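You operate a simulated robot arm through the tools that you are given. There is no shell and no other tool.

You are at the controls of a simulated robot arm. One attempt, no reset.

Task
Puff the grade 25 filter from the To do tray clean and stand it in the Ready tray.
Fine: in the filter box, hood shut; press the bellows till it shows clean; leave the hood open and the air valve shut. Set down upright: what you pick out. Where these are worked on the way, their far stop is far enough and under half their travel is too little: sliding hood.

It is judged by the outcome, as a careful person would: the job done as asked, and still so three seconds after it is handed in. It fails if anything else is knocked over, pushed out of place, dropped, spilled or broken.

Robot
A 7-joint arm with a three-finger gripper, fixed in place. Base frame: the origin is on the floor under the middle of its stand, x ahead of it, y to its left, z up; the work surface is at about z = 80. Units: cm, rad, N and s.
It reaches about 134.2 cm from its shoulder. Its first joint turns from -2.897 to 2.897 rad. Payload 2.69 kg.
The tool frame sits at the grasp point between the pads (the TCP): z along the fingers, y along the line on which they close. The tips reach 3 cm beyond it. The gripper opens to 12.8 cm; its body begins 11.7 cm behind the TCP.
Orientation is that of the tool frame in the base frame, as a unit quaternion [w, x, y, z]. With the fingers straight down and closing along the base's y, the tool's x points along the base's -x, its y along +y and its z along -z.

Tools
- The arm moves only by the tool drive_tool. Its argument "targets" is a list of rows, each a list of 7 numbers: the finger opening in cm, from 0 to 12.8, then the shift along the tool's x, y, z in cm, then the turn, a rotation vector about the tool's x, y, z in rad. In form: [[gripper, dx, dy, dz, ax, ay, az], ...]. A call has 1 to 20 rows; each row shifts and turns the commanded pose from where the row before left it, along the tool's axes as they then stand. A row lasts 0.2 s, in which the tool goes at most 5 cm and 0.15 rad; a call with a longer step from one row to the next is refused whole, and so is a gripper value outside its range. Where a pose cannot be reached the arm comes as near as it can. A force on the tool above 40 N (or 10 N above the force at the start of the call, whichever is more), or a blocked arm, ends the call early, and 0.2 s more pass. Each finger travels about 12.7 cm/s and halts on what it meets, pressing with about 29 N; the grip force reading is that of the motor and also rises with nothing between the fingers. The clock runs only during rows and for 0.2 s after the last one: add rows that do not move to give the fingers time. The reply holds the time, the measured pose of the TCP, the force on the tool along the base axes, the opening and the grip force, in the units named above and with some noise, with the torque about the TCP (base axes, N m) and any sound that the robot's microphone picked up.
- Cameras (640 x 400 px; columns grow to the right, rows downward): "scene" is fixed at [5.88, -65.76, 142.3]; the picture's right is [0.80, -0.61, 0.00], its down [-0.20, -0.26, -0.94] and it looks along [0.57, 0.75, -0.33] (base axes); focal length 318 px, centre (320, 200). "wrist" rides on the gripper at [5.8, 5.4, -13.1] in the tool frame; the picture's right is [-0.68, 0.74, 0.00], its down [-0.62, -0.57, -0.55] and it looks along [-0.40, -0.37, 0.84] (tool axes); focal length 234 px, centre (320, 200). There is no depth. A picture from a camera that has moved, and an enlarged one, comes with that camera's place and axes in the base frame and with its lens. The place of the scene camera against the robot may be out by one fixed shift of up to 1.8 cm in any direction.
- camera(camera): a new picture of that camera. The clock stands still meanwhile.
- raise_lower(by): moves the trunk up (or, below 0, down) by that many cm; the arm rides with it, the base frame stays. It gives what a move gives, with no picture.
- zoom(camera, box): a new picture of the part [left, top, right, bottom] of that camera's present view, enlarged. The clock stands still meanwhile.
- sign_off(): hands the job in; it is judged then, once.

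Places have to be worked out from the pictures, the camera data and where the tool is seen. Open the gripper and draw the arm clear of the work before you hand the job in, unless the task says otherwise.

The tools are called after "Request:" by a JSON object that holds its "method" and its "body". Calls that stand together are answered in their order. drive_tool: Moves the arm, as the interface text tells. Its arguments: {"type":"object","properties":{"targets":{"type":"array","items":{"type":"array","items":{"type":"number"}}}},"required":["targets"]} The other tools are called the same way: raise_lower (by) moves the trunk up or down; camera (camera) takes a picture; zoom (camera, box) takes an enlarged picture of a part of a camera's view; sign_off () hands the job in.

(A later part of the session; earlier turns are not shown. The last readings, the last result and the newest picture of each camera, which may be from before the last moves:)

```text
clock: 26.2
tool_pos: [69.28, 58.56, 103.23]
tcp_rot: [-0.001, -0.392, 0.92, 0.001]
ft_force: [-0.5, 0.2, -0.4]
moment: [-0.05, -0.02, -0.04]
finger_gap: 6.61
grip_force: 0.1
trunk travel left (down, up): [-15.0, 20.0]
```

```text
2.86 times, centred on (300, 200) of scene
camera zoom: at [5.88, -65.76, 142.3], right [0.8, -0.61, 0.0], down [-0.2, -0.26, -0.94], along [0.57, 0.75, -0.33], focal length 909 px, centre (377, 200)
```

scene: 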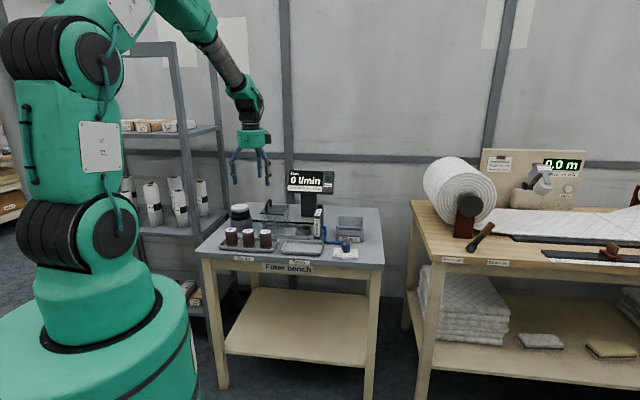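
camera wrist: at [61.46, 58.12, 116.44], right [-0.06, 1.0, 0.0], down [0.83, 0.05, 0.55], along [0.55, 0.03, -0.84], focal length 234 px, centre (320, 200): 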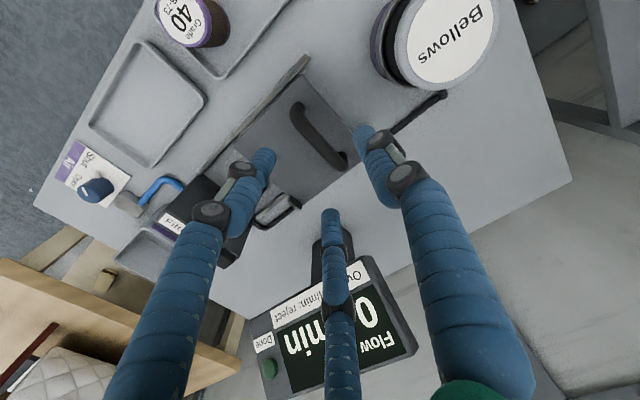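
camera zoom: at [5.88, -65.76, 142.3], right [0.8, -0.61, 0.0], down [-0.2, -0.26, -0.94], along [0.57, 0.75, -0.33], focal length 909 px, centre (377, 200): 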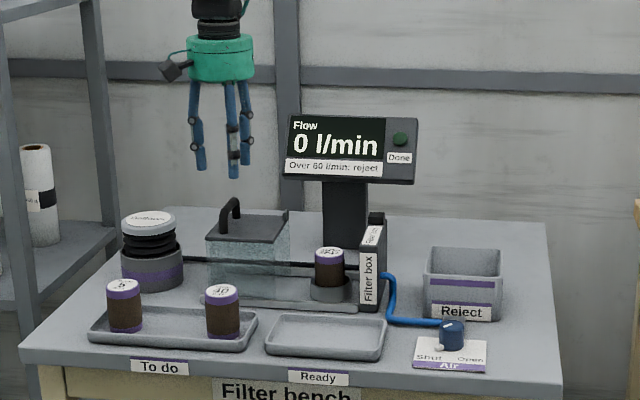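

Request:
{"method": "zoom", "body": {"camera": "wrist", "box": [240, 60, 400, 180]}}

Request:
{"method": "zoom", "body": {"camera": "scene", "box": [250, 190, 310, 240]}}

```text
3.33 times, centred on (320, 120) of wrist
camera zoom: at [61.46, 58.12, 116.44], right [-0.06, 1.0, 0.0], down [0.83, 0.05, 0.55], along [0.55, 0.03, -0.84], focal length 781 px, centre (320, 467)
```

zoom: 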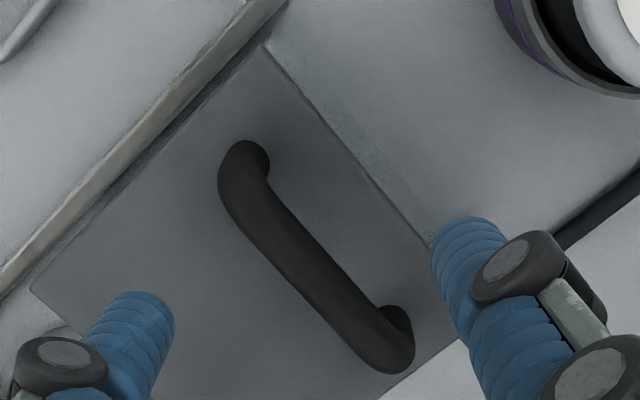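

```text
8.00 times, centred on (280, 215) of scene
camera zoom: at [5.88, -65.76, 142.3], right [0.8, -0.61, 0.0], down [-0.2, -0.26, -0.94], along [0.57, 0.75, -0.33], focal length 2546 px, centre (640, 80)
```

zoom: 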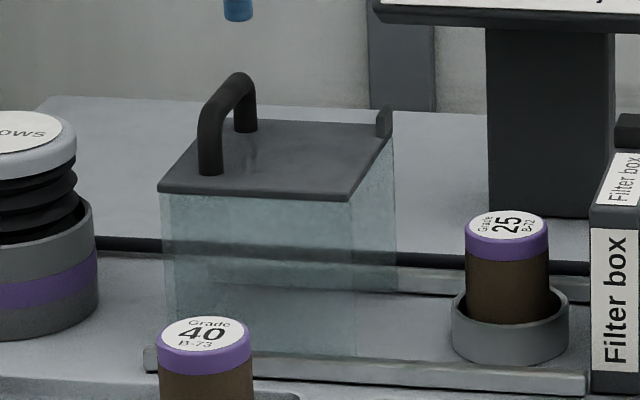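

The handle bar is almost under the tool axis. I set the opening to 7.5 and offset so the thumb comes down on the left of the bar and the other two fingers on the right. Then I descend to just above the hood top.

Request:
{"method": "drive_tool", "body": {"targets": [[7.5, 0, -1.55, 0, 0, 0, 0], [7.5, 0, 0, 2.5, 0, 0, 0], [7.5, 0, 0, 2.5, 0, 0, 0], [7.5, 0, 0, 2, 0, 0, 0], [7.5, 0, 0, 0, 0, 0, 0]]}}

Request:
{"method": "zoom", "body": {"camera": "wrist", "box": [220, 60, 440, 220]}}

Request:
{"method": "zoom", "body": {"camera": "scene", "box": [250, 180, 310, 230]}}

```text
clock: 27.4
tool_pos: [70.74, 57.48, 96.35]
tcp_rot: [0.0, -0.392, 0.92, 0.001]
ft_force: [0.2, 0.2, 0.4]
moment: [-0.02, 0.03, -0.01]
finger_gap: 7.51
grip_force: 0.1
trunk travel left (down, up): [-15.0, 20.0]
```

```text
2.50 times, centred on (330, 140) of wrist
camera zoom: at [62.85, 57.1, 109.48], right [-0.06, 1.0, 0.0], down [0.83, 0.05, 0.55], along [0.55, 0.03, -0.84], focal length 585 px, centre (295, 350)
```

zoom: 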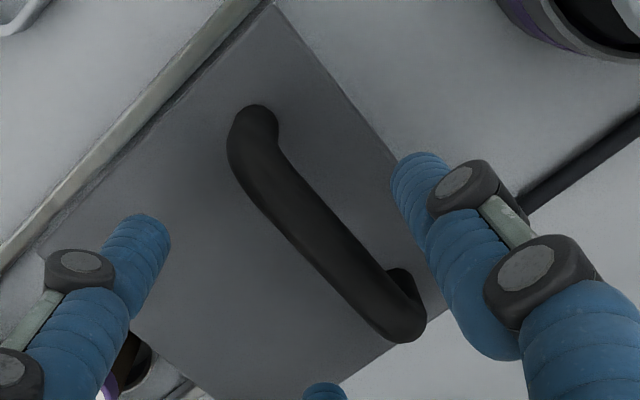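

```text
8.00 times, centred on (280, 205) of scene
camera zoom: at [5.88, -65.76, 142.3], right [0.8, -0.61, 0.0], down [-0.2, -0.26, -0.94], along [0.57, 0.75, -0.33], focal length 2546 px, centre (640, 160)
```

zoom: 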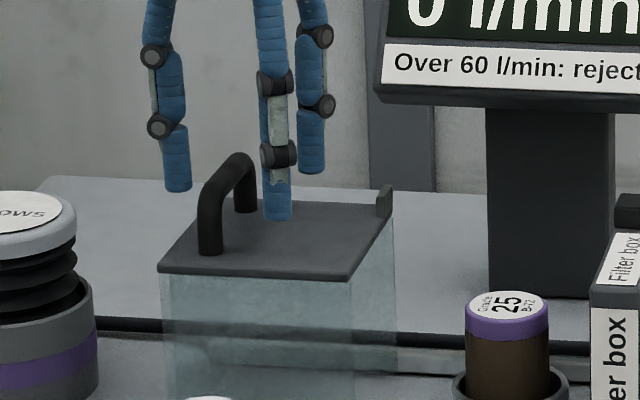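

The bar lies between the thumb and the other two fingers as planned. I go down 3 cm so the fingers span the bar.

Request:
{"method": "drive_tool", "body": {"targets": [[7.5, 0, 0, 1, 0, 0, 0], [7.5, 0, 0, 1, 0, 0, 0], [7.5, 0, 0, 1, 0, 0, 0], [7.5, 0, 0, 0, 0, 0, 0]]}}

Request:
{"method": "zoom", "body": {"camera": "scene", "box": [250, 180, 310, 230]}}

Request:
{"method": "zoom", "body": {"camera": "wrist", "box": [220, 60, 440, 220]}}

```text
clock: 28.4
tool_pos: [70.81, 57.51, 93.94]
tcp_rot: [0.004, -0.391, 0.92, 0.0]
ft_force: [-0.7, -3.1, 37.3]
moment: [-2.05, 0.52, -0.38]
finger_gap: 8.19
grip_force: 5.2
trunk travel left (down, up): [-15.0, 20.0]
```

```text
8.00 times, centred on (280, 205) of scene
camera zoom: at [5.88, -65.76, 142.3], right [0.8, -0.61, 0.0], down [-0.2, -0.26, -0.94], along [0.57, 0.75, -0.33], focal length 2546 px, centre (640, 160)
```

zoom: 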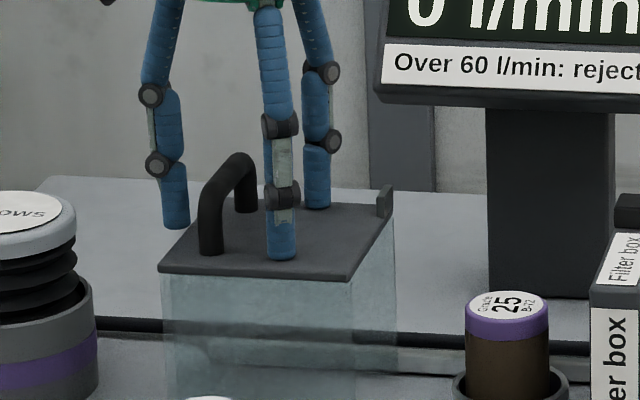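

```text
2.50 times, centred on (330, 140) of wrist
camera zoom: at [62.89, 57.11, 107.03], right [-0.06, 1.0, 0.0], down [0.83, 0.05, 0.55], along [0.55, 0.04, -0.83], focal length 585 px, centre (295, 350)
```

zoom: 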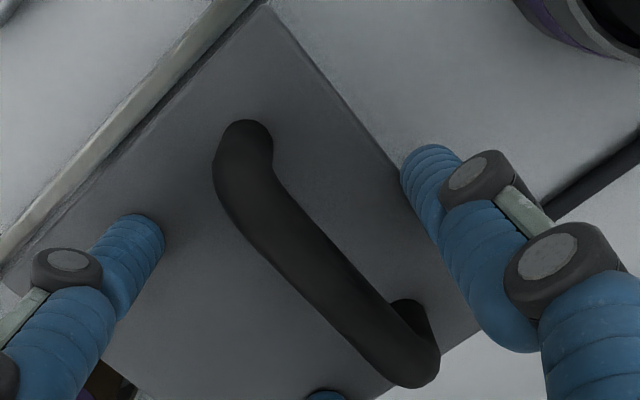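

The front finger met the hood's top sooner than expected, at 37 N, so the hood top is at about z≈90.9. I back up at once to clear it and recheck.

Request:
{"method": "drive_tool", "body": {"targets": [[7.5, 0, 0, -0.7, 0, 0, 0], [7.5, 0, 0, -0.5, 0, 0, 0], [7.5, 0, 0, 0, 0, 0, 0]]}}

Request:
{"method": "zoom", "body": {"camera": "scene", "box": [250, 180, 310, 230]}}

Request:
{"method": "zoom", "body": {"camera": "wrist", "box": [220, 60, 440, 220]}}

```text
clock: 29.2
tool_pos: [70.69, 57.44, 94.44]
tcp_rot: [-0.001, -0.391, 0.921, -0.001]
ft_force: [0.6, -0.2, 1.1]
moment: [0.04, 0.01, 0.03]
finger_gap: 7.49
grip_force: 0.1
trunk travel left (down, up): [-15.0, 20.0]
```

```text
8.00 times, centred on (280, 205) of scene
camera zoom: at [5.88, -65.76, 142.3], right [0.8, -0.61, 0.0], down [-0.2, -0.26, -0.94], along [0.57, 0.75, -0.33], focal length 2546 px, centre (640, 160)
```

zoom: 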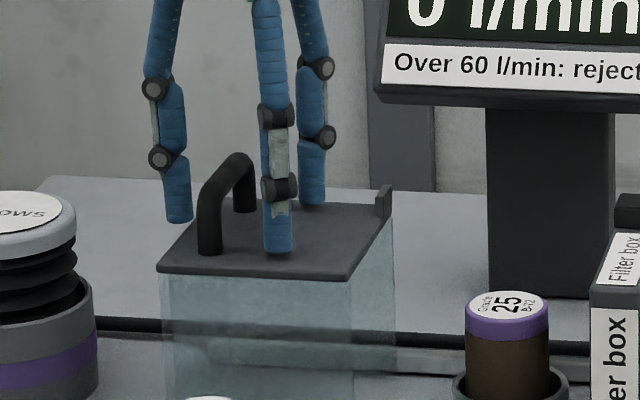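

```text
2.50 times, centred on (330, 140) of wrist
camera zoom: at [62.83, 57.13, 107.6], right [-0.06, 1.0, 0.0], down [0.84, 0.05, 0.55], along [0.55, 0.03, -0.84], focal length 585 px, centre (295, 350)
```

zoom: 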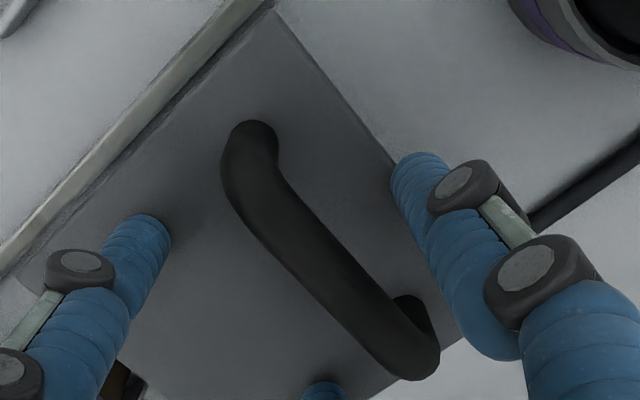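

Force is back to zero and nothing shifted. I narrow the opening to 5 cm so the fingers closely span the bar, then push the hood along +u (tool −y) in 1 cm steps.

Request:
{"method": "drive_tool", "body": {"targets": [[6, 0, 0, 0, 0, 0, 0], [5, 0, 0, 0, 0, 0, 0], [5, 0, 0, 0, 0, 0, 0], [5, 0, -0.6, 0, 0, 0, 0], [5, 0, -0.8, 0, 0, 0, 0], [5, 0, -0.8, 0, 0, 0, 0], [5, 0, -0.8, 0, 0, 0, 0], [5, 0, 0, 0, 0, 0, 0]]}}

Request:
{"method": "zoom", "body": {"camera": "scene", "box": [250, 170, 346, 250]}}

Request:
{"method": "zoom", "body": {"camera": "wrist", "box": [220, 60, 440, 220]}}

```text
clock: 31.0
tool_pos: [73.05, 55.45, 94.59]
tcp_rot: [-0.001, -0.391, 0.92, 0.001]
ft_force: [0.5, 0.9, -0.4]
moment: [0.04, -0.03, 0.01]
finger_gap: 5.04
grip_force: 0.3
trunk travel left (down, up): [-15.0, 20.0]
```

```text
5.00 times, centred on (298, 210) of scene
camera zoom: at [5.88, -65.76, 142.3], right [0.8, -0.61, 0.0], down [-0.2, -0.26, -0.94], along [0.57, 0.75, -0.33], focal length 1591 px, centre (430, 150)
```

zoom: 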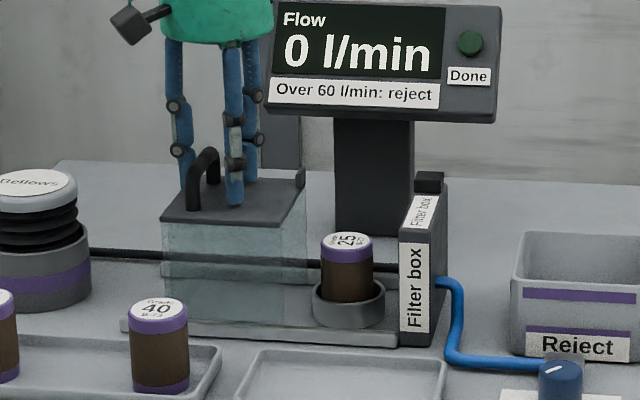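

```text
2.50 times, centred on (330, 140) of wrist
camera zoom: at [65.2, 55.07, 107.79], right [-0.06, 1.0, 0.0], down [0.83, 0.05, 0.55], along [0.55, 0.03, -0.84], focal length 585 px, centre (295, 350)
```

zoom: 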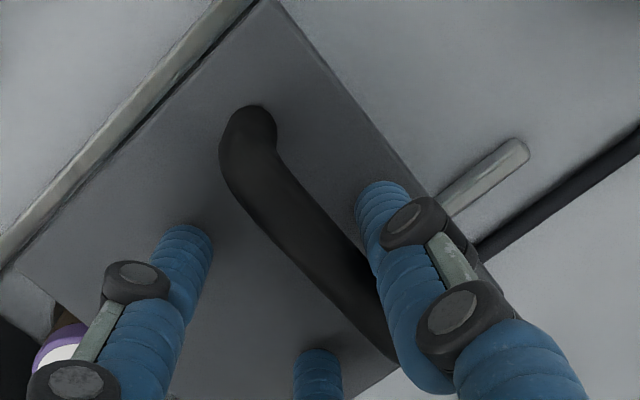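

The hood slides easily, with almost no force. I keep pushing and slow down near the far stop.

Request:
{"method": "drive_tool", "body": {"targets": [[5, 0, -1, 0, 0, 0, 0], [5, 0, -1, 0, 0, 0, 0], [5, 0, -1, 0, 0, 0, 0], [5, 0, -1, 0, 0, 0, 0], [5, 0, -1, 0, 0, 0, 0], [5, 0, -1, 0, 0, 0, 0], [5, 0, -1, 0, 0, 0, 0], [5, 0, 0, 0, 0, 0, 0]]}}

Request:
{"method": "zoom", "body": {"camera": "scene", "box": [250, 170, 346, 250]}}

Request:
{"method": "zoom", "body": {"camera": "wrist", "box": [180, 60, 440, 240]}}

```text
clock: 32.8
tool_pos: [78.0, 50.62, 94.46]
tcp_rot: [0.0, -0.391, 0.921, 0.0]
ft_force: [0.3, -0.5, 1.3]
moment: [0.03, -0.02, -0.02]
finger_gap: 5.0
grip_force: 0.1
trunk travel left (down, up): [-15.0, 20.0]
```

```text
5.00 times, centred on (298, 210) of scene
camera zoom: at [5.88, -65.76, 142.3], right [0.8, -0.61, 0.0], down [-0.2, -0.26, -0.94], along [0.57, 0.75, -0.33], focal length 1591 px, centre (430, 150)
```

zoom: 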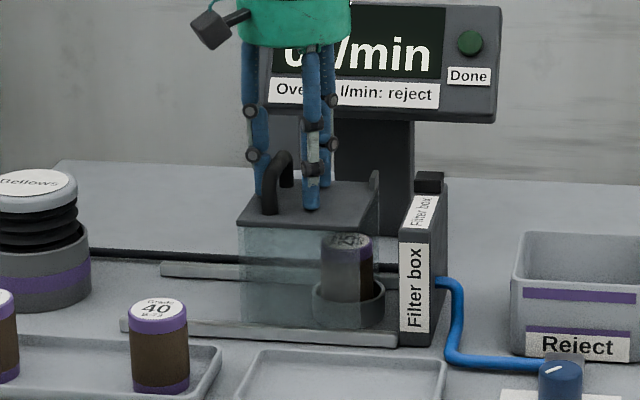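

```text
2.22 times, centred on (310, 150) of wrist
camera zoom: at [70.22, 50.24, 107.59], right [-0.06, 1.0, 0.0], down [0.83, 0.05, 0.55], along [0.55, 0.03, -0.84], focal length 520 px, centre (342, 311)
```

zoom: 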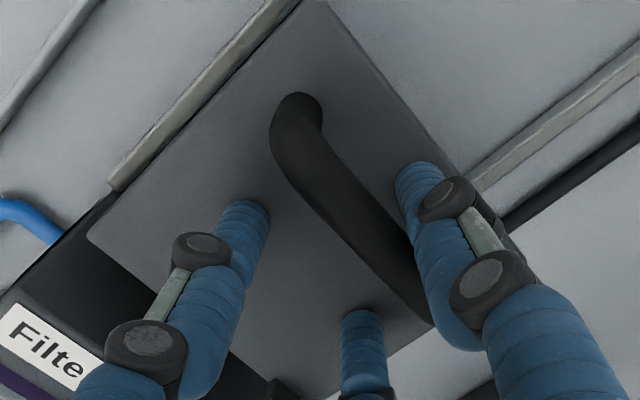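

There's only a small gap left to the end wall. I push on in smaller steps until it meets the stop.

Request:
{"method": "drive_tool", "body": {"targets": [[5, 0, -0.5, 0, 0, 0, 0], [5, 0, -0.5, 0, 0, 0, 0], [5, 0, -0.5, 0, 0, 0, 0], [5, 0, 0, 0, 0, 0, 0]]}}

Request:
{"method": "zoom", "body": {"camera": "scene", "box": [270, 180, 346, 243]}}

```text
clock: 33.8
tool_pos: [78.95, 49.65, 94.63]
tcp_rot: [0.0, -0.392, 0.92, 0.0]
ft_force: [-0.2, 1.0, 0.3]
moment: [0.0, -0.01, 0.03]
finger_gap: 5.05
grip_force: 0.2
trunk travel left (down, up): [-15.0, 20.0]
```

```text
6.35 times, centred on (308, 212) of scene
camera zoom: at [5.88, -65.76, 142.3], right [0.8, -0.61, 0.0], down [-0.2, -0.26, -0.94], along [0.57, 0.75, -0.33], focal length 2021 px, centre (396, 127)
```

zoom: 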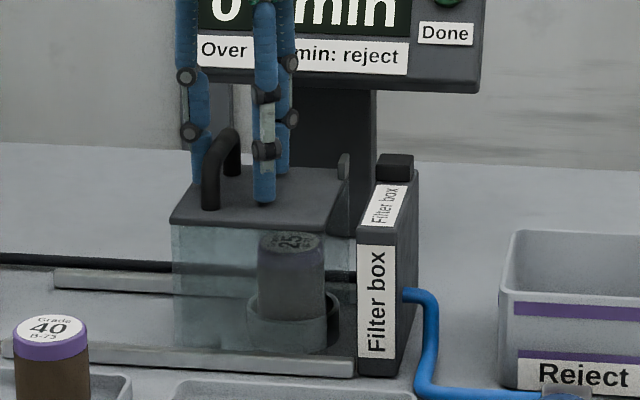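

There's still a gap of roughly 2 cm. I continue in the same small steps.

Request:
{"method": "drive_tool", "body": {"targets": [[5, 0, -0.5, 0, 0, 0, 0], [5, 0, -0.5, 0, 0, 0, 0], [5, 0, -0.4, 0, 0, 0, 0], [5, 0, -0.3, 0, 0, 0, 0], [5, 0, 0, 0, 0, 0, 0]]}}

Request:
{"method": "zoom", "body": {"camera": "scene", "box": [270, 180, 346, 243]}}

```text
clock: 35.0
tool_pos: [80.28, 48.31, 94.51]
tcp_rot: [0.0, -0.391, 0.92, 0.0]
ft_force: [0.0, -0.3, 0.5]
moment: [-0.03, -0.03, 0.02]
finger_gap: 5.01
grip_force: 0.1
trunk travel left (down, up): [-15.0, 20.0]
```

```text
6.35 times, centred on (308, 212) of scene
camera zoom: at [5.88, -65.76, 142.3], right [0.8, -0.61, 0.0], down [-0.2, -0.26, -0.94], along [0.57, 0.75, -0.33], focal length 2021 px, centre (396, 127)
```

zoom: 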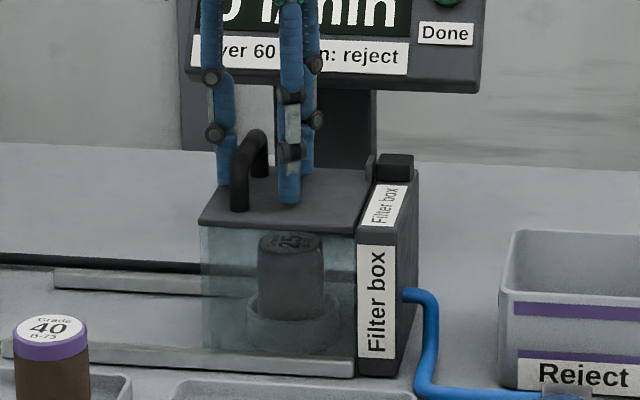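

The hood now looks to be at the wall. I nudge a bit more to confirm the stop by force.

Request:
{"method": "drive_tool", "body": {"targets": [[5, 0, -0.3, 0, 0, 0, 0], [5, 0, -0.3, 0, 0, 0, 0], [5, 0, 0, 0, 0, 0, 0]]}}

Request:
{"method": "zoom", "body": {"camera": "scene", "box": [270, 180, 346, 243]}}

```text
clock: 35.8
tool_pos: [80.61, 48.0, 94.4]
tcp_rot: [0.0, -0.391, 0.92, 0.0]
ft_force: [-5.8, 6.1, 1.8]
moment: [0.01, 0.05, -0.03]
finger_gap: 5.55
grip_force: 3.9
trunk travel left (down, up): [-15.0, 20.0]
```

```text
6.35 times, centred on (308, 212) of scene
camera zoom: at [5.88, -65.76, 142.3], right [0.8, -0.61, 0.0], down [-0.2, -0.26, -0.94], along [0.57, 0.75, -0.33], focal length 2021 px, centre (396, 127)
```

zoom: 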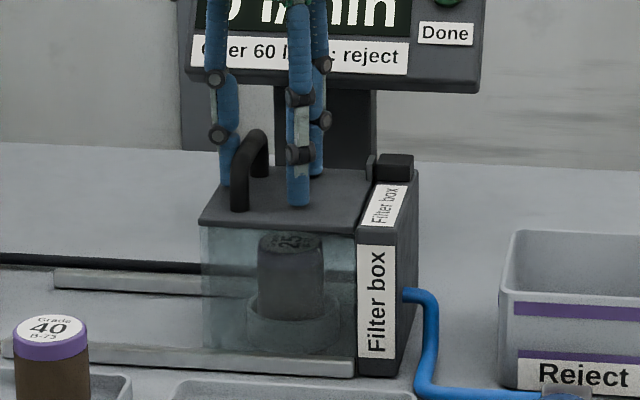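

The force rose to about 8 N, so the hood is at its far stop with the filter upright inside. I back off the handle, lift clear, close the fingers, and travel over to the bellows.

Request:
{"method": "drive_tool", "body": {"targets": [[5, 0, 0.5, 0, 0, 0, 0], [5, 0, 0.4, 0, 0, 0, 0], [5, 0, 0, -2, 0, 0, 0], [5, 0, 0, -4, 0, 0, 0], [5, 0, 0, -4, 0, 0, 0], [5, 0, 0, 0, 0, 0, 0], [4, -0.2, 4.1, 0, 0, 0, 0], [3, -0.2, 4.1, 0, 0, 0, 0], [2, -0.2, 4.1, 0, 0, 0, 0], [1, -0.2, 4.1, 0, 0, 0, 0], [0, -0.2, 4.1, 0, 0, 0, 0], [0, -0.2, 4.1, 0, 0, 0, 0], [0, -0.2, 3.5, 0, 0, 0, 0], [0, 0, 0, 0, 0, 0, 0]]}}

Request:
{"method": "camera", "body": {"camera": "wrist"}}

Request:
{"method": "camera", "body": {"camera": "scene"}}

```text
clock: 38.8
tool_pos: [60.84, 69.25, 104.45]
tcp_rot: [0.0, -0.39, 0.921, 0.0]
ft_force: [0.8, -0.3, 0.0]
moment: [-0.01, -0.04, 0.02]
finger_gap: 0.23
grip_force: 28.9
trunk travel left (down, up): [-15.0, 20.0]
```

```text
taken
camera wrist: at [53.01, 68.82, 117.63], right [-0.06, 1.0, 0.0], down [0.83, 0.05, 0.55], along [0.55, 0.03, -0.84], focal length 234 px, centre (320, 200)
```

wrist: 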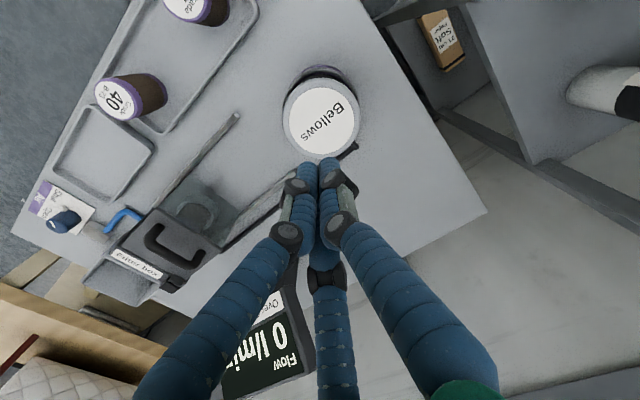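

```text
taken
```

scene: 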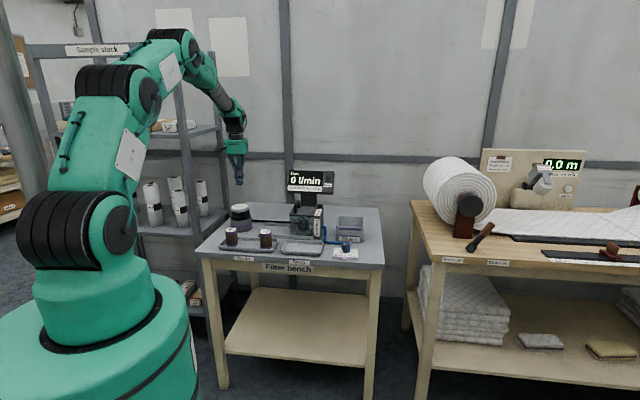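

The bellows cap is centred near (59.9, 69.6) with its top at z≈90. I align over it and come down to just above the cap.

Request:
{"method": "drive_tool", "body": {"targets": [[0, 0.5, 0.9, 0, 0, 0, 0], [0, 0, 0, 3, 0, 0, 0], [0, 0, 0, 3, 0, 0, 0], [0, 0, 0, 2.5, 0, 0, 0], [0, 0, 0, 1.2, 0, 0, 0], [0, 0, 0, 0, 0, 0, 0]]}}

Request:
{"method": "camera", "body": {"camera": "wrist"}}

Request:
{"method": "zoom", "body": {"camera": "scene", "box": [205, 160, 345, 260]}}

```text
clock: 40.2
tool_pos: [59.76, 69.47, 94.87]
tcp_rot: [0.0, -0.391, 0.921, 0.0]
ft_force: [-0.1, 0.9, 0.0]
moment: [-0.03, -0.03, -0.02]
finger_gap: 0.23
grip_force: 28.9
trunk travel left (down, up): [-15.0, 20.0]
```

```text
taken
camera wrist: at [51.86, 68.98, 107.96], right [-0.06, 1.0, 0.0], down [0.83, 0.05, 0.55], along [0.55, 0.03, -0.84], focal length 234 px, centre (320, 200)
```

wrist: 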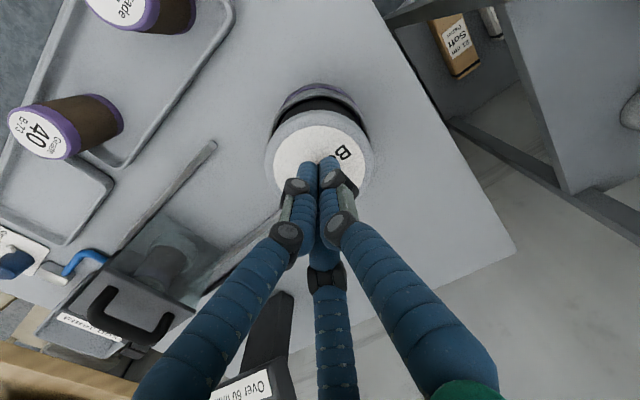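

```text
4.00 times, centred on (275, 210) of scene
camera zoom: at [5.88, -65.76, 142.3], right [0.8, -0.61, 0.0], down [-0.2, -0.26, -0.94], along [0.57, 0.75, -0.33], focal length 1273 px, centre (500, 160)
```

zoom: 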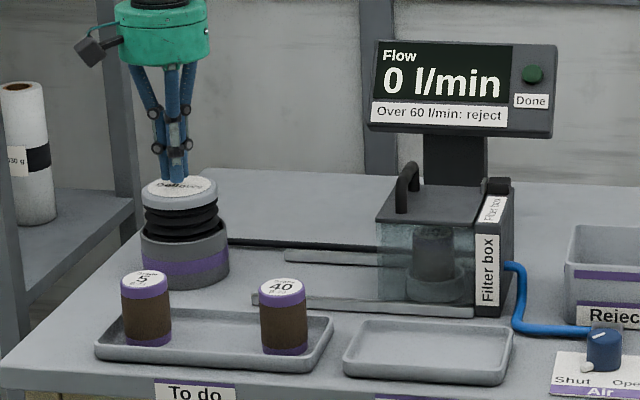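

The closed fingers are centred over the cap. I press down slowly and read the force.

Request:
{"method": "drive_tool", "body": {"targets": [[0, 0, 0, 0.6, 0, 0, 0], [0, 0, 0, 0.6, 0, 0, 0], [0, 0, 0, 0.5, 0, 0, 0], [0, 0, 0, 0.5, 0, 0, 0], [0, 0, 0, 0.5, 0, 0, 0], [0, 0, 0, 0, 0, 0, 0]]}}

Request:
{"method": "zoom", "body": {"camera": "scene", "box": [205, 160, 345, 260]}}

```text
clock: 41.6
tool_pos: [59.8, 69.39, 92.24]
tcp_rot: [0.0, -0.392, 0.92, 0.001]
ft_force: [2.1, -0.7, 4.0]
moment: [-0.02, -0.06, 0.01]
finger_gap: 0.19
grip_force: 31.6
trunk travel left (down, up): [-15.0, 20.0]
```

```text
4.00 times, centred on (275, 210) of scene
camera zoom: at [5.88, -65.76, 142.3], right [0.8, -0.61, 0.0], down [-0.2, -0.26, -0.94], along [0.57, 0.75, -0.33], focal length 1273 px, centre (500, 160)
```

zoom: 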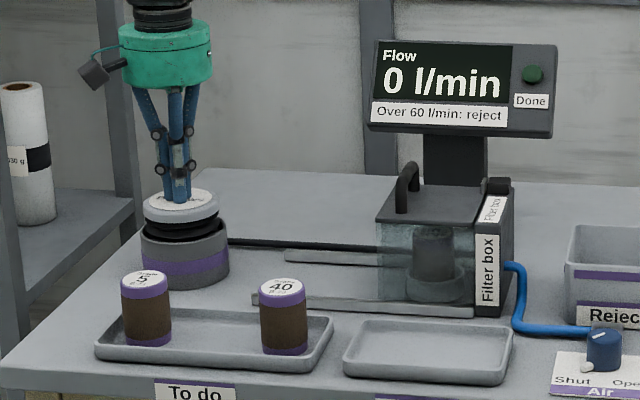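

The bellows is compressing at only 4 N. I push on toward the bottom of its stroke.

Request:
{"method": "drive_tool", "body": {"targets": [[0, 0, 0, 0.5, 0, 0, 0], [0, 0, 0, 0.5, 0, 0, 0], [0, 0, 0, 0.5, 0, 0, 0], [0, 0, 0, 0, 0, 0, 0]]}}

Request:
{"method": "zoom", "body": {"camera": "scene", "box": [205, 160, 345, 260]}}

```text
clock: 42.6
tool_pos: [59.88, 69.22, 90.75]
tcp_rot: [0.0, -0.391, 0.92, 0.0]
ft_force: [-0.3, 1.4, 7.2]
moment: [-0.01, 0.01, 0.03]
finger_gap: 0.21
grip_force: 31.2
trunk travel left (down, up): [-15.0, 20.0]
```

```text
4.00 times, centred on (275, 210) of scene
camera zoom: at [5.88, -65.76, 142.3], right [0.8, -0.61, 0.0], down [-0.2, -0.26, -0.94], along [0.57, 0.75, -0.33], focal length 1273 px, centre (500, 160)
```

zoom: 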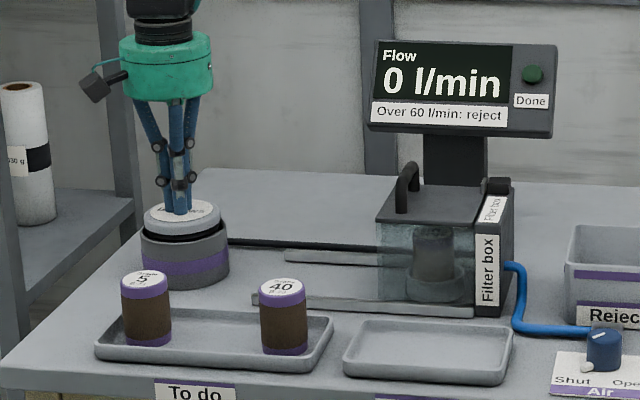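

It's nearly at the bottom and the display hasn't changed. I press the last bit, then look closely at the display and box.

Request:
{"method": "drive_tool", "body": {"targets": [[0, 0, 0, 0.4, 0, 0, 0], [0, 0, 0, 0.4, 0, 0, 0], [0, 0, 0, 0, 0, 0, 0]]}}

Request:
{"method": "zoom", "body": {"camera": "scene", "box": [275, 160, 355, 250]}}

Request:
{"method": "zoom", "body": {"camera": "scene", "box": [215, 180, 275, 240]}}

```text
clock: 43.4
tool_pos: [59.95, 69.35, 90.13]
tcp_rot: [0.002, -0.391, 0.92, 0.001]
ft_force: [-7.1, -3.8, 26.7]
moment: [-0.24, 0.2, -0.03]
finger_gap: 0.61
grip_force: 31.2
trunk travel left (down, up): [-15.0, 20.0]
```

```text
4.44 times, centred on (315, 205) of scene
camera zoom: at [5.88, -65.76, 142.3], right [0.8, -0.61, 0.0], down [-0.2, -0.26, -0.94], along [0.57, 0.75, -0.33], focal length 1415 px, centre (342, 178)
```

zoom: 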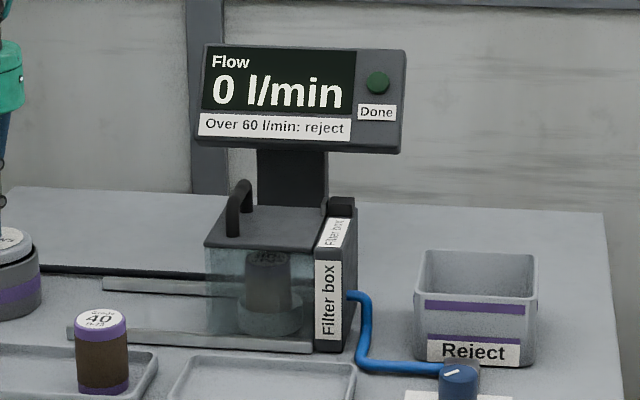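

```text
6.67 times, centred on (245, 210) of scene
camera zoom: at [5.88, -65.76, 142.3], right [0.8, -0.61, 0.0], down [-0.2, -0.26, -0.94], along [0.57, 0.75, -0.33], focal length 2122 px, centre (820, 133)
```

zoom: 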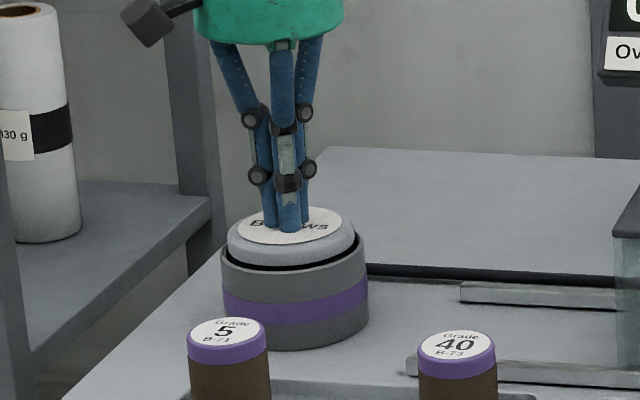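

The bellows bottoms out at about 27 N. I release it fully, let it re-expand, and look at the result of this one press.

Request:
{"method": "drive_tool", "body": {"targets": [[0, 0, 0, -1.0, 0, 0, 0], [0, 0, 0, -1.5, 0, 0, 0], [0, 0, 0, -1.9, 0, 0, 0], [0, 0, 0, 0, 0, 0, 0], [0, 0, 0, 0, 0, 0, 0]]}}

Request:
{"method": "zoom", "body": {"camera": "scene", "box": [275, 160, 355, 250]}}

Request:
{"method": "zoom", "body": {"camera": "scene", "box": [215, 180, 275, 240]}}

Request:
{"method": "zoom", "body": {"camera": "wrist", "box": [40, 190, 240, 360]}}

```text
clock: 44.6
tool_pos: [59.94, 69.42, 94.2]
tcp_rot: [-0.001, -0.391, 0.92, 0.0]
ft_force: [0.1, -0.5, -0.1]
moment: [0.0, -0.01, -0.01]
finger_gap: 0.2
grip_force: 31.9
trunk travel left (down, up): [-15.0, 20.0]
```

```text
4.44 times, centred on (315, 205) of scene
camera zoom: at [5.88, -65.76, 142.3], right [0.8, -0.61, 0.0], down [-0.2, -0.26, -0.94], along [0.57, 0.75, -0.33], focal length 1415 px, centre (342, 178)
```

zoom: 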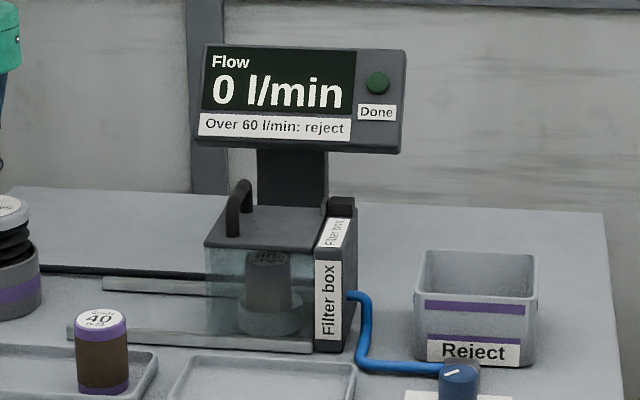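

```text
6.67 times, centred on (245, 210) of scene
camera zoom: at [5.88, -65.76, 142.3], right [0.8, -0.61, 0.0], down [-0.2, -0.26, -0.94], along [0.57, 0.75, -0.33], focal length 2122 px, centre (820, 133)
```

zoom: 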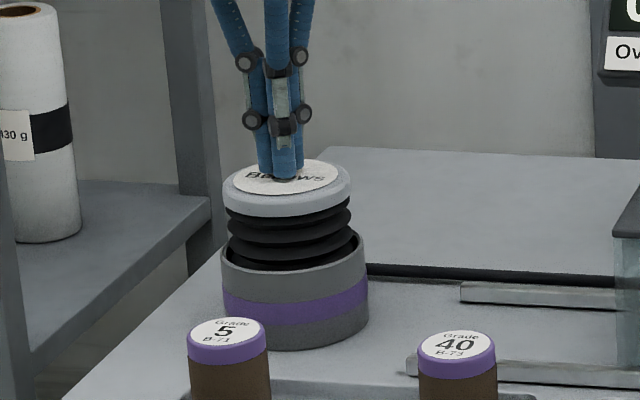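

```text
2.35 times, centred on (140, 275) of wrist
camera zoom: at [52.09, 69.09, 107.43], right [-0.06, 1.0, 0.0], down [0.83, 0.05, 0.55], along [0.55, 0.03, -0.84], focal length 551 px, centre (744, 24)
```

zoom: 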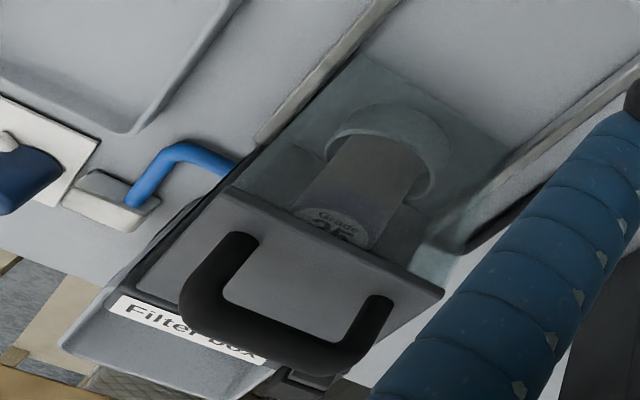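

One press made no obvious change on the display, though the filter may look a shade lighter. I do a second full press and compare.

Request:
{"method": "drive_tool", "body": {"targets": [[0, 0, 0, 1.0, 0, 0, 0], [0, 0, 0, 1.0, 0, 0, 0], [0, 0, 0, 1.0, 0, 0, 0], [0, 0, 0, 0.8, 0, 0, 0], [0, 0, 0, 0.3, 0, 0, 0], [0, 0, 0, 0, 0, 0, 0], [0, 0, 0, -1.1, 0, 0, 0], [0, 0, 0, -1.5, 0, 0, 0], [0, 0, 0, -1.5, 0, 0, 0], [0, 0, 0, 0, 0, 0, 0], [0, 0, 0, 0, 0, 0, 0]]}}

Request:
{"method": "zoom", "body": {"camera": "scene", "box": [275, 160, 355, 250]}}

Request:
{"method": "zoom", "body": {"camera": "wrist", "box": [40, 190, 240, 360]}}

```text
clock: 47.0
tool_pos: [59.9, 69.37, 94.23]
tcp_rot: [0.0, -0.392, 0.92, 0.0]
ft_force: [0.1, 0.9, -0.3]
moment: [0.02, 0.02, -0.01]
finger_gap: 0.19
grip_force: 30.8
trunk travel left (down, up): [-15.0, 20.0]
```

```text
4.44 times, centred on (315, 205) of scene
camera zoom: at [5.88, -65.76, 142.3], right [0.8, -0.61, 0.0], down [-0.2, -0.26, -0.94], along [0.57, 0.75, -0.33], focal length 1415 px, centre (342, 178)
```

zoom: 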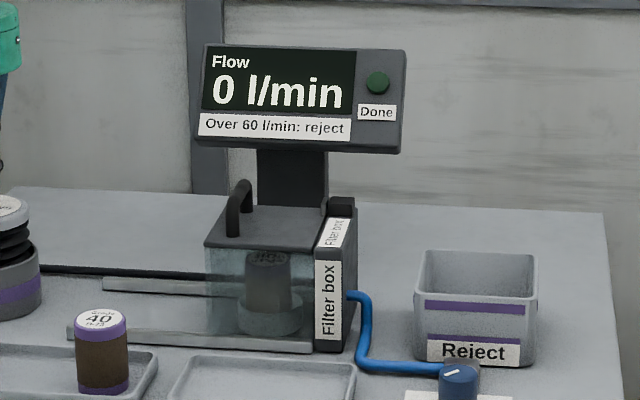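

```text
2.35 times, centred on (140, 275) of wrist
camera zoom: at [52.03, 68.96, 107.38], right [-0.06, 1.0, 0.0], down [0.83, 0.05, 0.55], along [0.55, 0.03, -0.84], focal length 551 px, centre (744, 24)
```

zoom: 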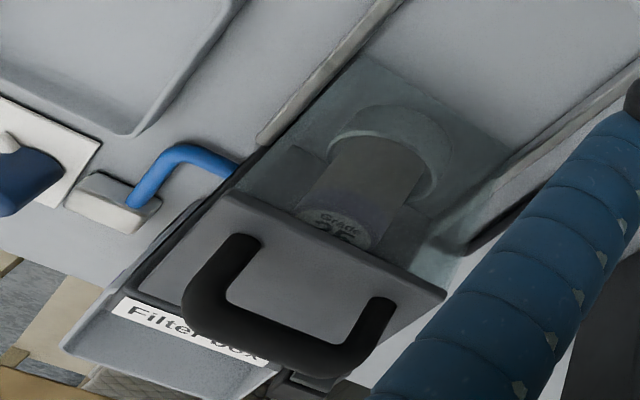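

No clear difference yet. I make two more full presses and compare a tight close-up of the filter through the glass.

Request:
{"method": "zoom", "body": {"camera": "scene", "box": [300, 205, 348, 245]}}

Request:
{"method": "drive_tool", "body": {"targets": [[0, 0, 0, 1.0, 0, 0, 0], [0, 0, 0, 1.0, 0, 0, 0], [0, 0, 0, 1.0, 0, 0, 0], [0, 0, 0, 0.8, 0, 0, 0], [0, 0, 0, 0.3, 0, 0, 0], [0, 0, 0, 0, 0, 0, 0], [0, 0, 0, -1.1, 0, 0, 0], [0, 0, 0, -1.5, 0, 0, 0], [0, 0, 0, -1.5, 0, 0, 0], [0, 0, 0, 0, 0, 0, 0]]}}

Request:
{"method": "zoom", "body": {"camera": "scene", "box": [300, 205, 348, 245]}}

Request:
{"method": "zoom", "body": {"camera": "scene", "box": [275, 160, 355, 200]}}

```text
10.00 times, centred on (324, 225) of scene
camera zoom: at [5.88, -65.76, 142.3], right [0.8, -0.61, 0.0], down [-0.2, -0.26, -0.94], along [0.57, 0.75, -0.33], focal length 3183 px, centre (280, -50)
```

zoom: 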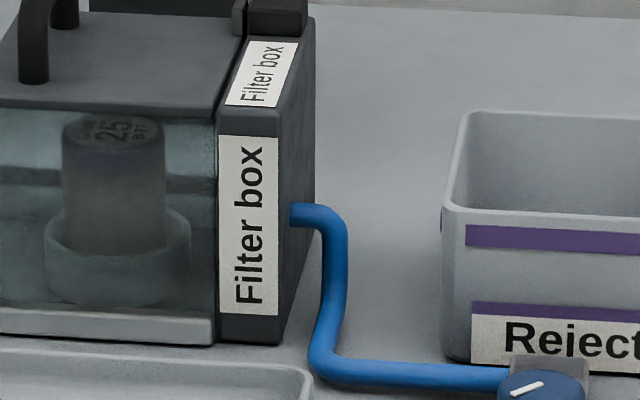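

```text
clock: 49.2
tool_pos: [59.73, 69.35, 94.25]
tcp_rot: [0.0, -0.391, 0.92, 0.0]
ft_force: [0.0, 0.4, -0.5]
moment: [0.04, -0.01, 0.02]
finger_gap: 0.19
grip_force: 31.5
trunk travel left (down, up): [-15.0, 20.0]
```

```text
10.00 times, centred on (324, 225) of scene
camera zoom: at [5.88, -65.76, 142.3], right [0.8, -0.61, 0.0], down [-0.2, -0.26, -0.94], along [0.57, 0.75, -0.33], focal length 3183 px, centre (280, -50)
```

zoom: 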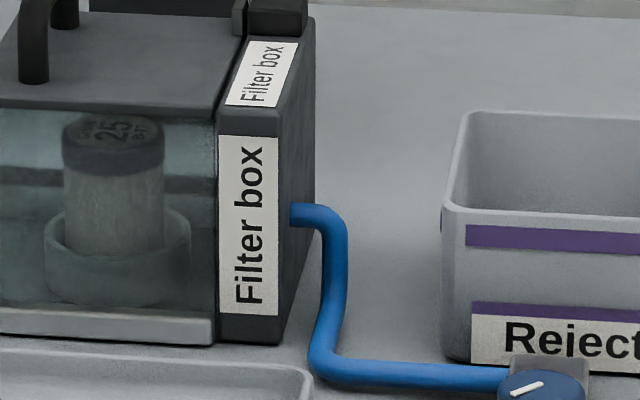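

```text
8.00 times, centred on (315, 180) of scene
camera zoom: at [5.88, -65.76, 142.3], right [0.8, -0.61, 0.0], down [-0.2, -0.26, -0.94], along [0.57, 0.75, -0.33], focal length 2546 px, centre (360, 360)
```

zoom: 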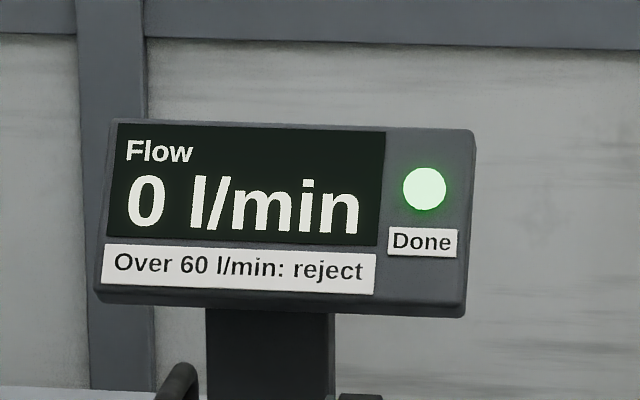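

After the third press the filter turned pale and the Done lamp lit, so it shows clean. Before moving on I check the air valve's position up close.

Request:
{"method": "zoom", "body": {"camera": "scene", "box": [328, 232, 364, 262]}}

Request:
{"method": "zoom", "body": {"camera": "wrist", "box": [0, 200, 80, 310]}}

```text
13.33 times, centred on (346, 247) of scene
camera zoom: at [5.88, -65.76, 142.3], right [0.8, -0.61, 0.0], down [-0.2, -0.26, -0.94], along [0.57, 0.75, -0.33], focal length 4244 px, centre (-27, -427)
```

zoom: 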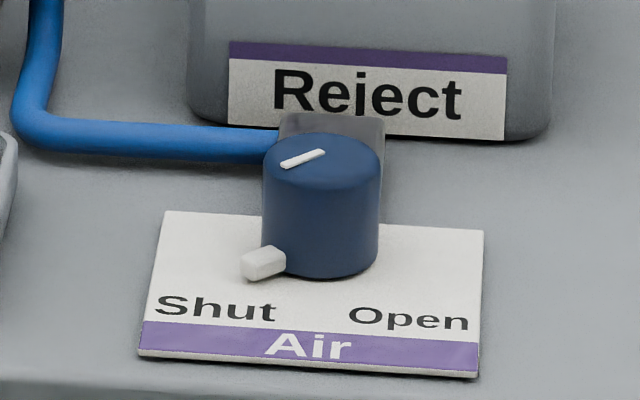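

```text
3.64 times, centred on (40, 255) of wrist
camera zoom: at [51.98, 68.97, 107.4], right [-0.06, 1.0, 0.0], down [0.83, 0.05, 0.55], along [0.55, 0.03, -0.84], focal length 852 px, centre (1338, 0)
```

zoom: 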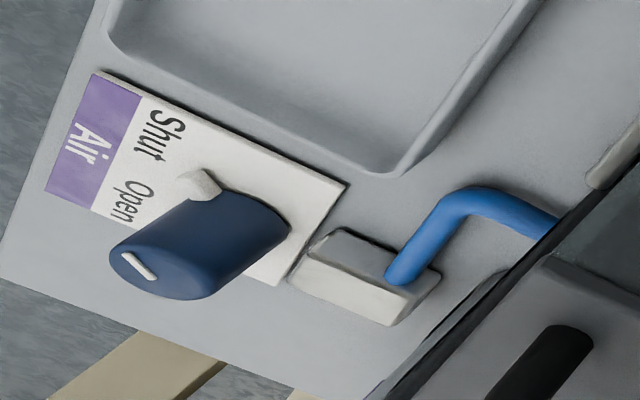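

The nub points to Shut, so the valve is already where it should be and stays untouched. I lift off the bellows and return above the hood handle with the fingers opening to 5 cm.

Request:
{"method": "drive_tool", "body": {"targets": [[0, 0, 0, -2, 0, 0, 0], [0, 0, 0, -4, 0, 0, 0], [0, 0, 0, -4.2, 0, 0, 0], [1, 0.1, -4.1, 0, 0, 0, 0], [2, 0.1, -4.1, 0, 0, 0, 0], [3, 0.1, -4.2, 0, 0, 0, 0], [4, 0.2, -4.2, 0, 0, 0, 0], [5, 0.2, -4.2, 0, 0, 0, 0], [5, 0.2, -4.2, 0, 0, 0, 0], [5, 0, -4.0, 0, 0, 0, 0], [5, 0, 0, 0, 0, 0, 0]]}}

Request:
{"method": "zoom", "body": {"camera": "wrist", "box": [180, 60, 440, 240]}}

Request:
{"method": "zoom", "body": {"camera": "scene", "box": [220, 150, 360, 260]}}

```text
clock: 51.6
tool_pos: [80.44, 48.46, 104.54]
tcp_rot: [-0.001, -0.391, 0.92, 0.0]
ft_force: [0.9, -1.1, -0.5]
moment: [0.01, 0.01, -0.04]
finger_gap: 4.98
grip_force: 0.1
trunk travel left (down, up): [-15.0, 20.0]
```

```text
2.22 times, centred on (310, 150) of wrist
camera zoom: at [72.46, 48.11, 117.61], right [-0.06, 1.0, 0.0], down [0.83, 0.05, 0.55], along [0.55, 0.03, -0.84], focal length 520 px, centre (342, 311)
```

zoom: 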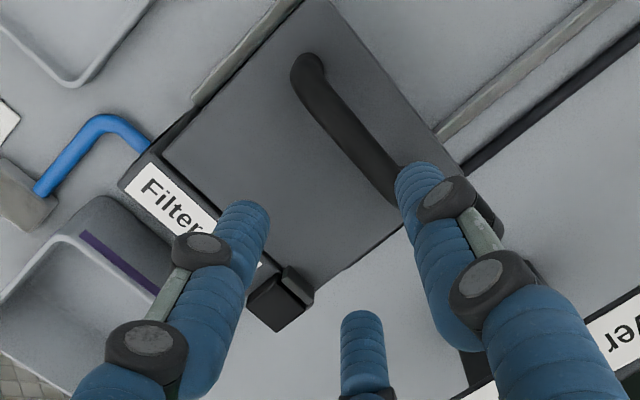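

```text
3.64 times, centred on (290, 205) of scene
camera zoom: at [5.88, -65.76, 142.3], right [0.8, -0.61, 0.0], down [-0.2, -0.26, -0.94], along [0.57, 0.75, -0.33], focal length 1157 px, centre (429, 182)
```

zoom: 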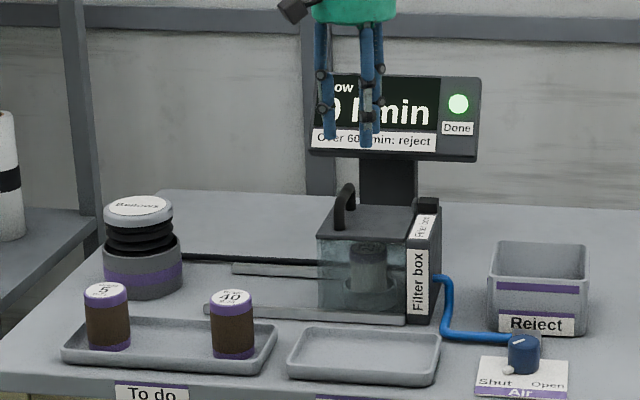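

With the hood's true height the bar sits about 1.7 cm to the thumb side. I shift 0.6 cm towards the thumb and 0.8 cm toward the front, open to 6 cm, and come down partway to recheck.

Request:
{"method": "drive_tool", "body": {"targets": [[6, 0.8, 0.6, 0, 0, 0, 0], [6, 0, 0, 2.5, 0, 0, 0], [6, 0, 0, 2.5, 0, 0, 0], [6, 0, 0, 1.3, 0, 0, 0], [6, 0, 0, 0, 0, 0, 0]]}}

Request:
{"method": "zoom", "body": {"camera": "wrist", "box": [180, 60, 440, 240]}}

Request:
{"method": "zoom", "body": {"camera": "scene", "box": [275, 170, 345, 230]}}

```text
clock: 52.8
tool_pos: [79.17, 48.27, 97.97]
tcp_rot: [-0.001, -0.391, 0.92, 0.0]
ft_force: [-0.2, 0.4, 0.1]
moment: [0.04, 0.03, -0.01]
finger_gap: 5.99
grip_force: 0.0
trunk travel left (down, up): [-15.0, 20.0]
```

```text
2.22 times, centred on (310, 150) of wrist
camera zoom: at [71.27, 47.83, 111.13], right [-0.06, 1.0, 0.0], down [0.83, 0.05, 0.55], along [0.55, 0.03, -0.84], focal length 520 px, centre (342, 311)
```

zoom: 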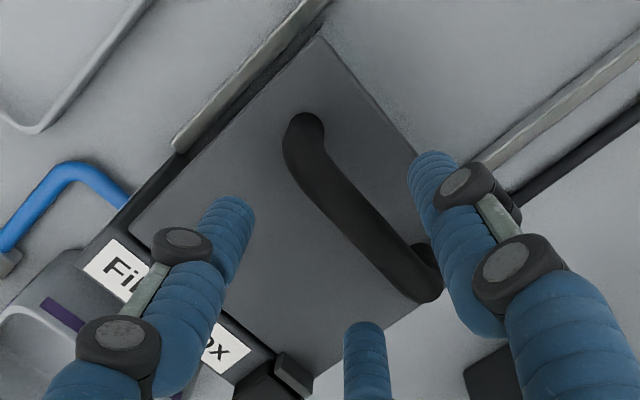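

```text
6.67 times, centred on (310, 200) of scene
camera zoom: at [5.88, -65.76, 142.3], right [0.8, -0.61, 0.0], down [-0.2, -0.26, -0.94], along [0.57, 0.75, -0.33], focal length 2122 px, centre (387, 200)
```

zoom: 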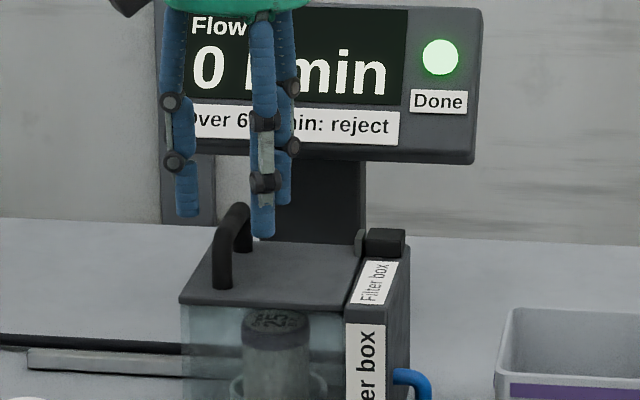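

The bar centre is now 1.2 cm to the thumb side of the axis and nearly centred lengthwise, so both sides clear it. I lower to z≈94.5.

Request:
{"method": "drive_tool", "body": {"targets": [[6, 0, 0, 1.2, 0, 0, 0], [6, 0, 0, 1.2, 0, 0, 0], [6, 0, 0, 1.0, 0, 0, 0], [6, 0, 0, 0, 0, 0, 0]]}}

Request:
{"method": "zoom", "body": {"camera": "wrist", "box": [180, 60, 440, 240]}}

Request:
{"method": "zoom", "body": {"camera": "scene", "box": [275, 170, 345, 230]}}

```text
clock: 53.8
tool_pos: [79.3, 48.54, 94.8]
tcp_rot: [0.0, -0.391, 0.92, 0.001]
ft_force: [0.5, 0.3, -0.7]
moment: [0.01, 0.0, -0.01]
finger_gap: 6.01
grip_force: 0.0
trunk travel left (down, up): [-15.0, 20.0]
```

```text
2.22 times, centred on (310, 150) of wrist
camera zoom: at [71.32, 48.01, 107.87], right [-0.06, 1.0, 0.0], down [0.83, 0.05, 0.55], along [0.55, 0.03, -0.84], focal length 520 px, centre (342, 311)
```

zoom: 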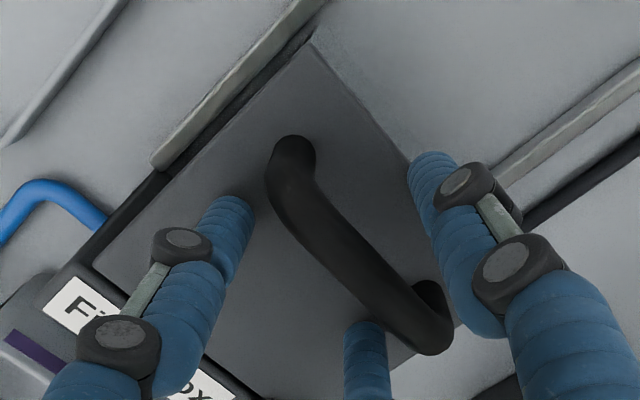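

```text
6.67 times, centred on (310, 200) of scene
camera zoom: at [5.88, -65.76, 142.3], right [0.8, -0.61, 0.0], down [-0.2, -0.26, -0.94], along [0.57, 0.75, -0.33], focal length 2122 px, centre (387, 200)
```

zoom: 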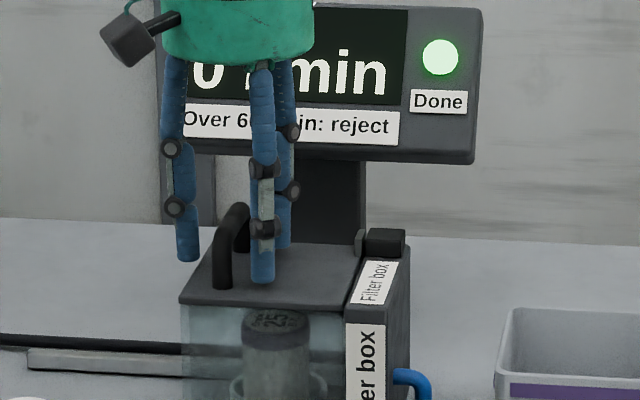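

The fingers span the bar with no contact. I push along −u (tool +y) to slide the hood open.

Request:
{"method": "drive_tool", "body": {"targets": [[6, 0, 0.7, 0, 0, 0, 0], [6, 0, 0.7, 0, 0, 0, 0], [6, 0, 0.7, 0, 0, 0, 0], [6, 0, 1, 0, 0, 0, 0], [6, 0, 1, 0, 0, 0, 0], [6, 0, 1, 0, 0, 0, 0], [6, 0, 1, 0, 0, 0, 0], [6, 0, 1, 0, 0, 0, 0], [6, 0, 1, 0, 0, 0, 0], [6, 0, 0, 0, 0, 0, 0]]}}

Request:
{"method": "zoom", "body": {"camera": "scene", "box": [220, 150, 360, 260]}}

Request:
{"method": "zoom", "body": {"camera": "wrist", "box": [180, 60, 440, 240]}}

```text
clock: 56.0
tool_pos: [73.26, 54.0, 94.75]
tcp_rot: [-0.001, -0.391, 0.92, 0.0]
ft_force: [-0.3, 0.0, 0.2]
moment: [-0.02, 0.03, -0.01]
finger_gap: 6.02
grip_force: 0.1
trunk travel left (down, up): [-15.0, 20.0]
```

```text
3.64 times, centred on (290, 205) of scene
camera zoom: at [5.88, -65.76, 142.3], right [0.8, -0.61, 0.0], down [-0.2, -0.26, -0.94], along [0.57, 0.75, -0.33], focal length 1157 px, centre (429, 182)
```

zoom: 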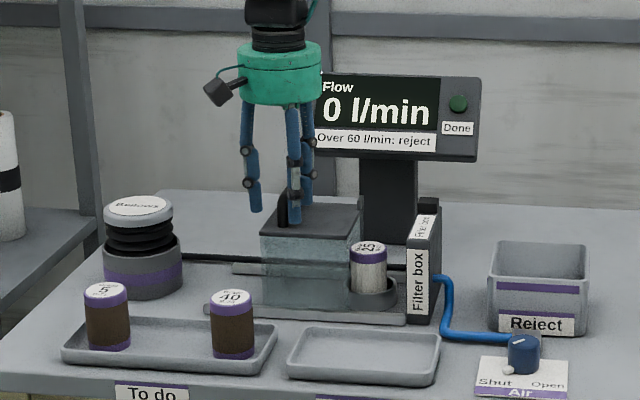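

```text
2.22 times, centred on (310, 150) of wrist
camera zoom: at [65.33, 53.69, 107.93], right [-0.06, 1.0, 0.0], down [0.83, 0.05, 0.55], along [0.55, 0.03, -0.84], focal length 520 px, centre (342, 311)
```

zoom: 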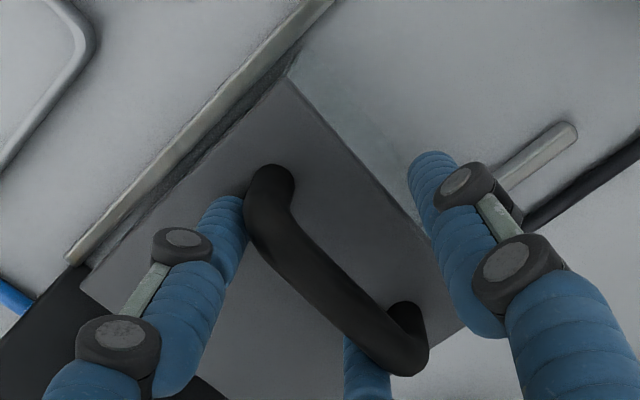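

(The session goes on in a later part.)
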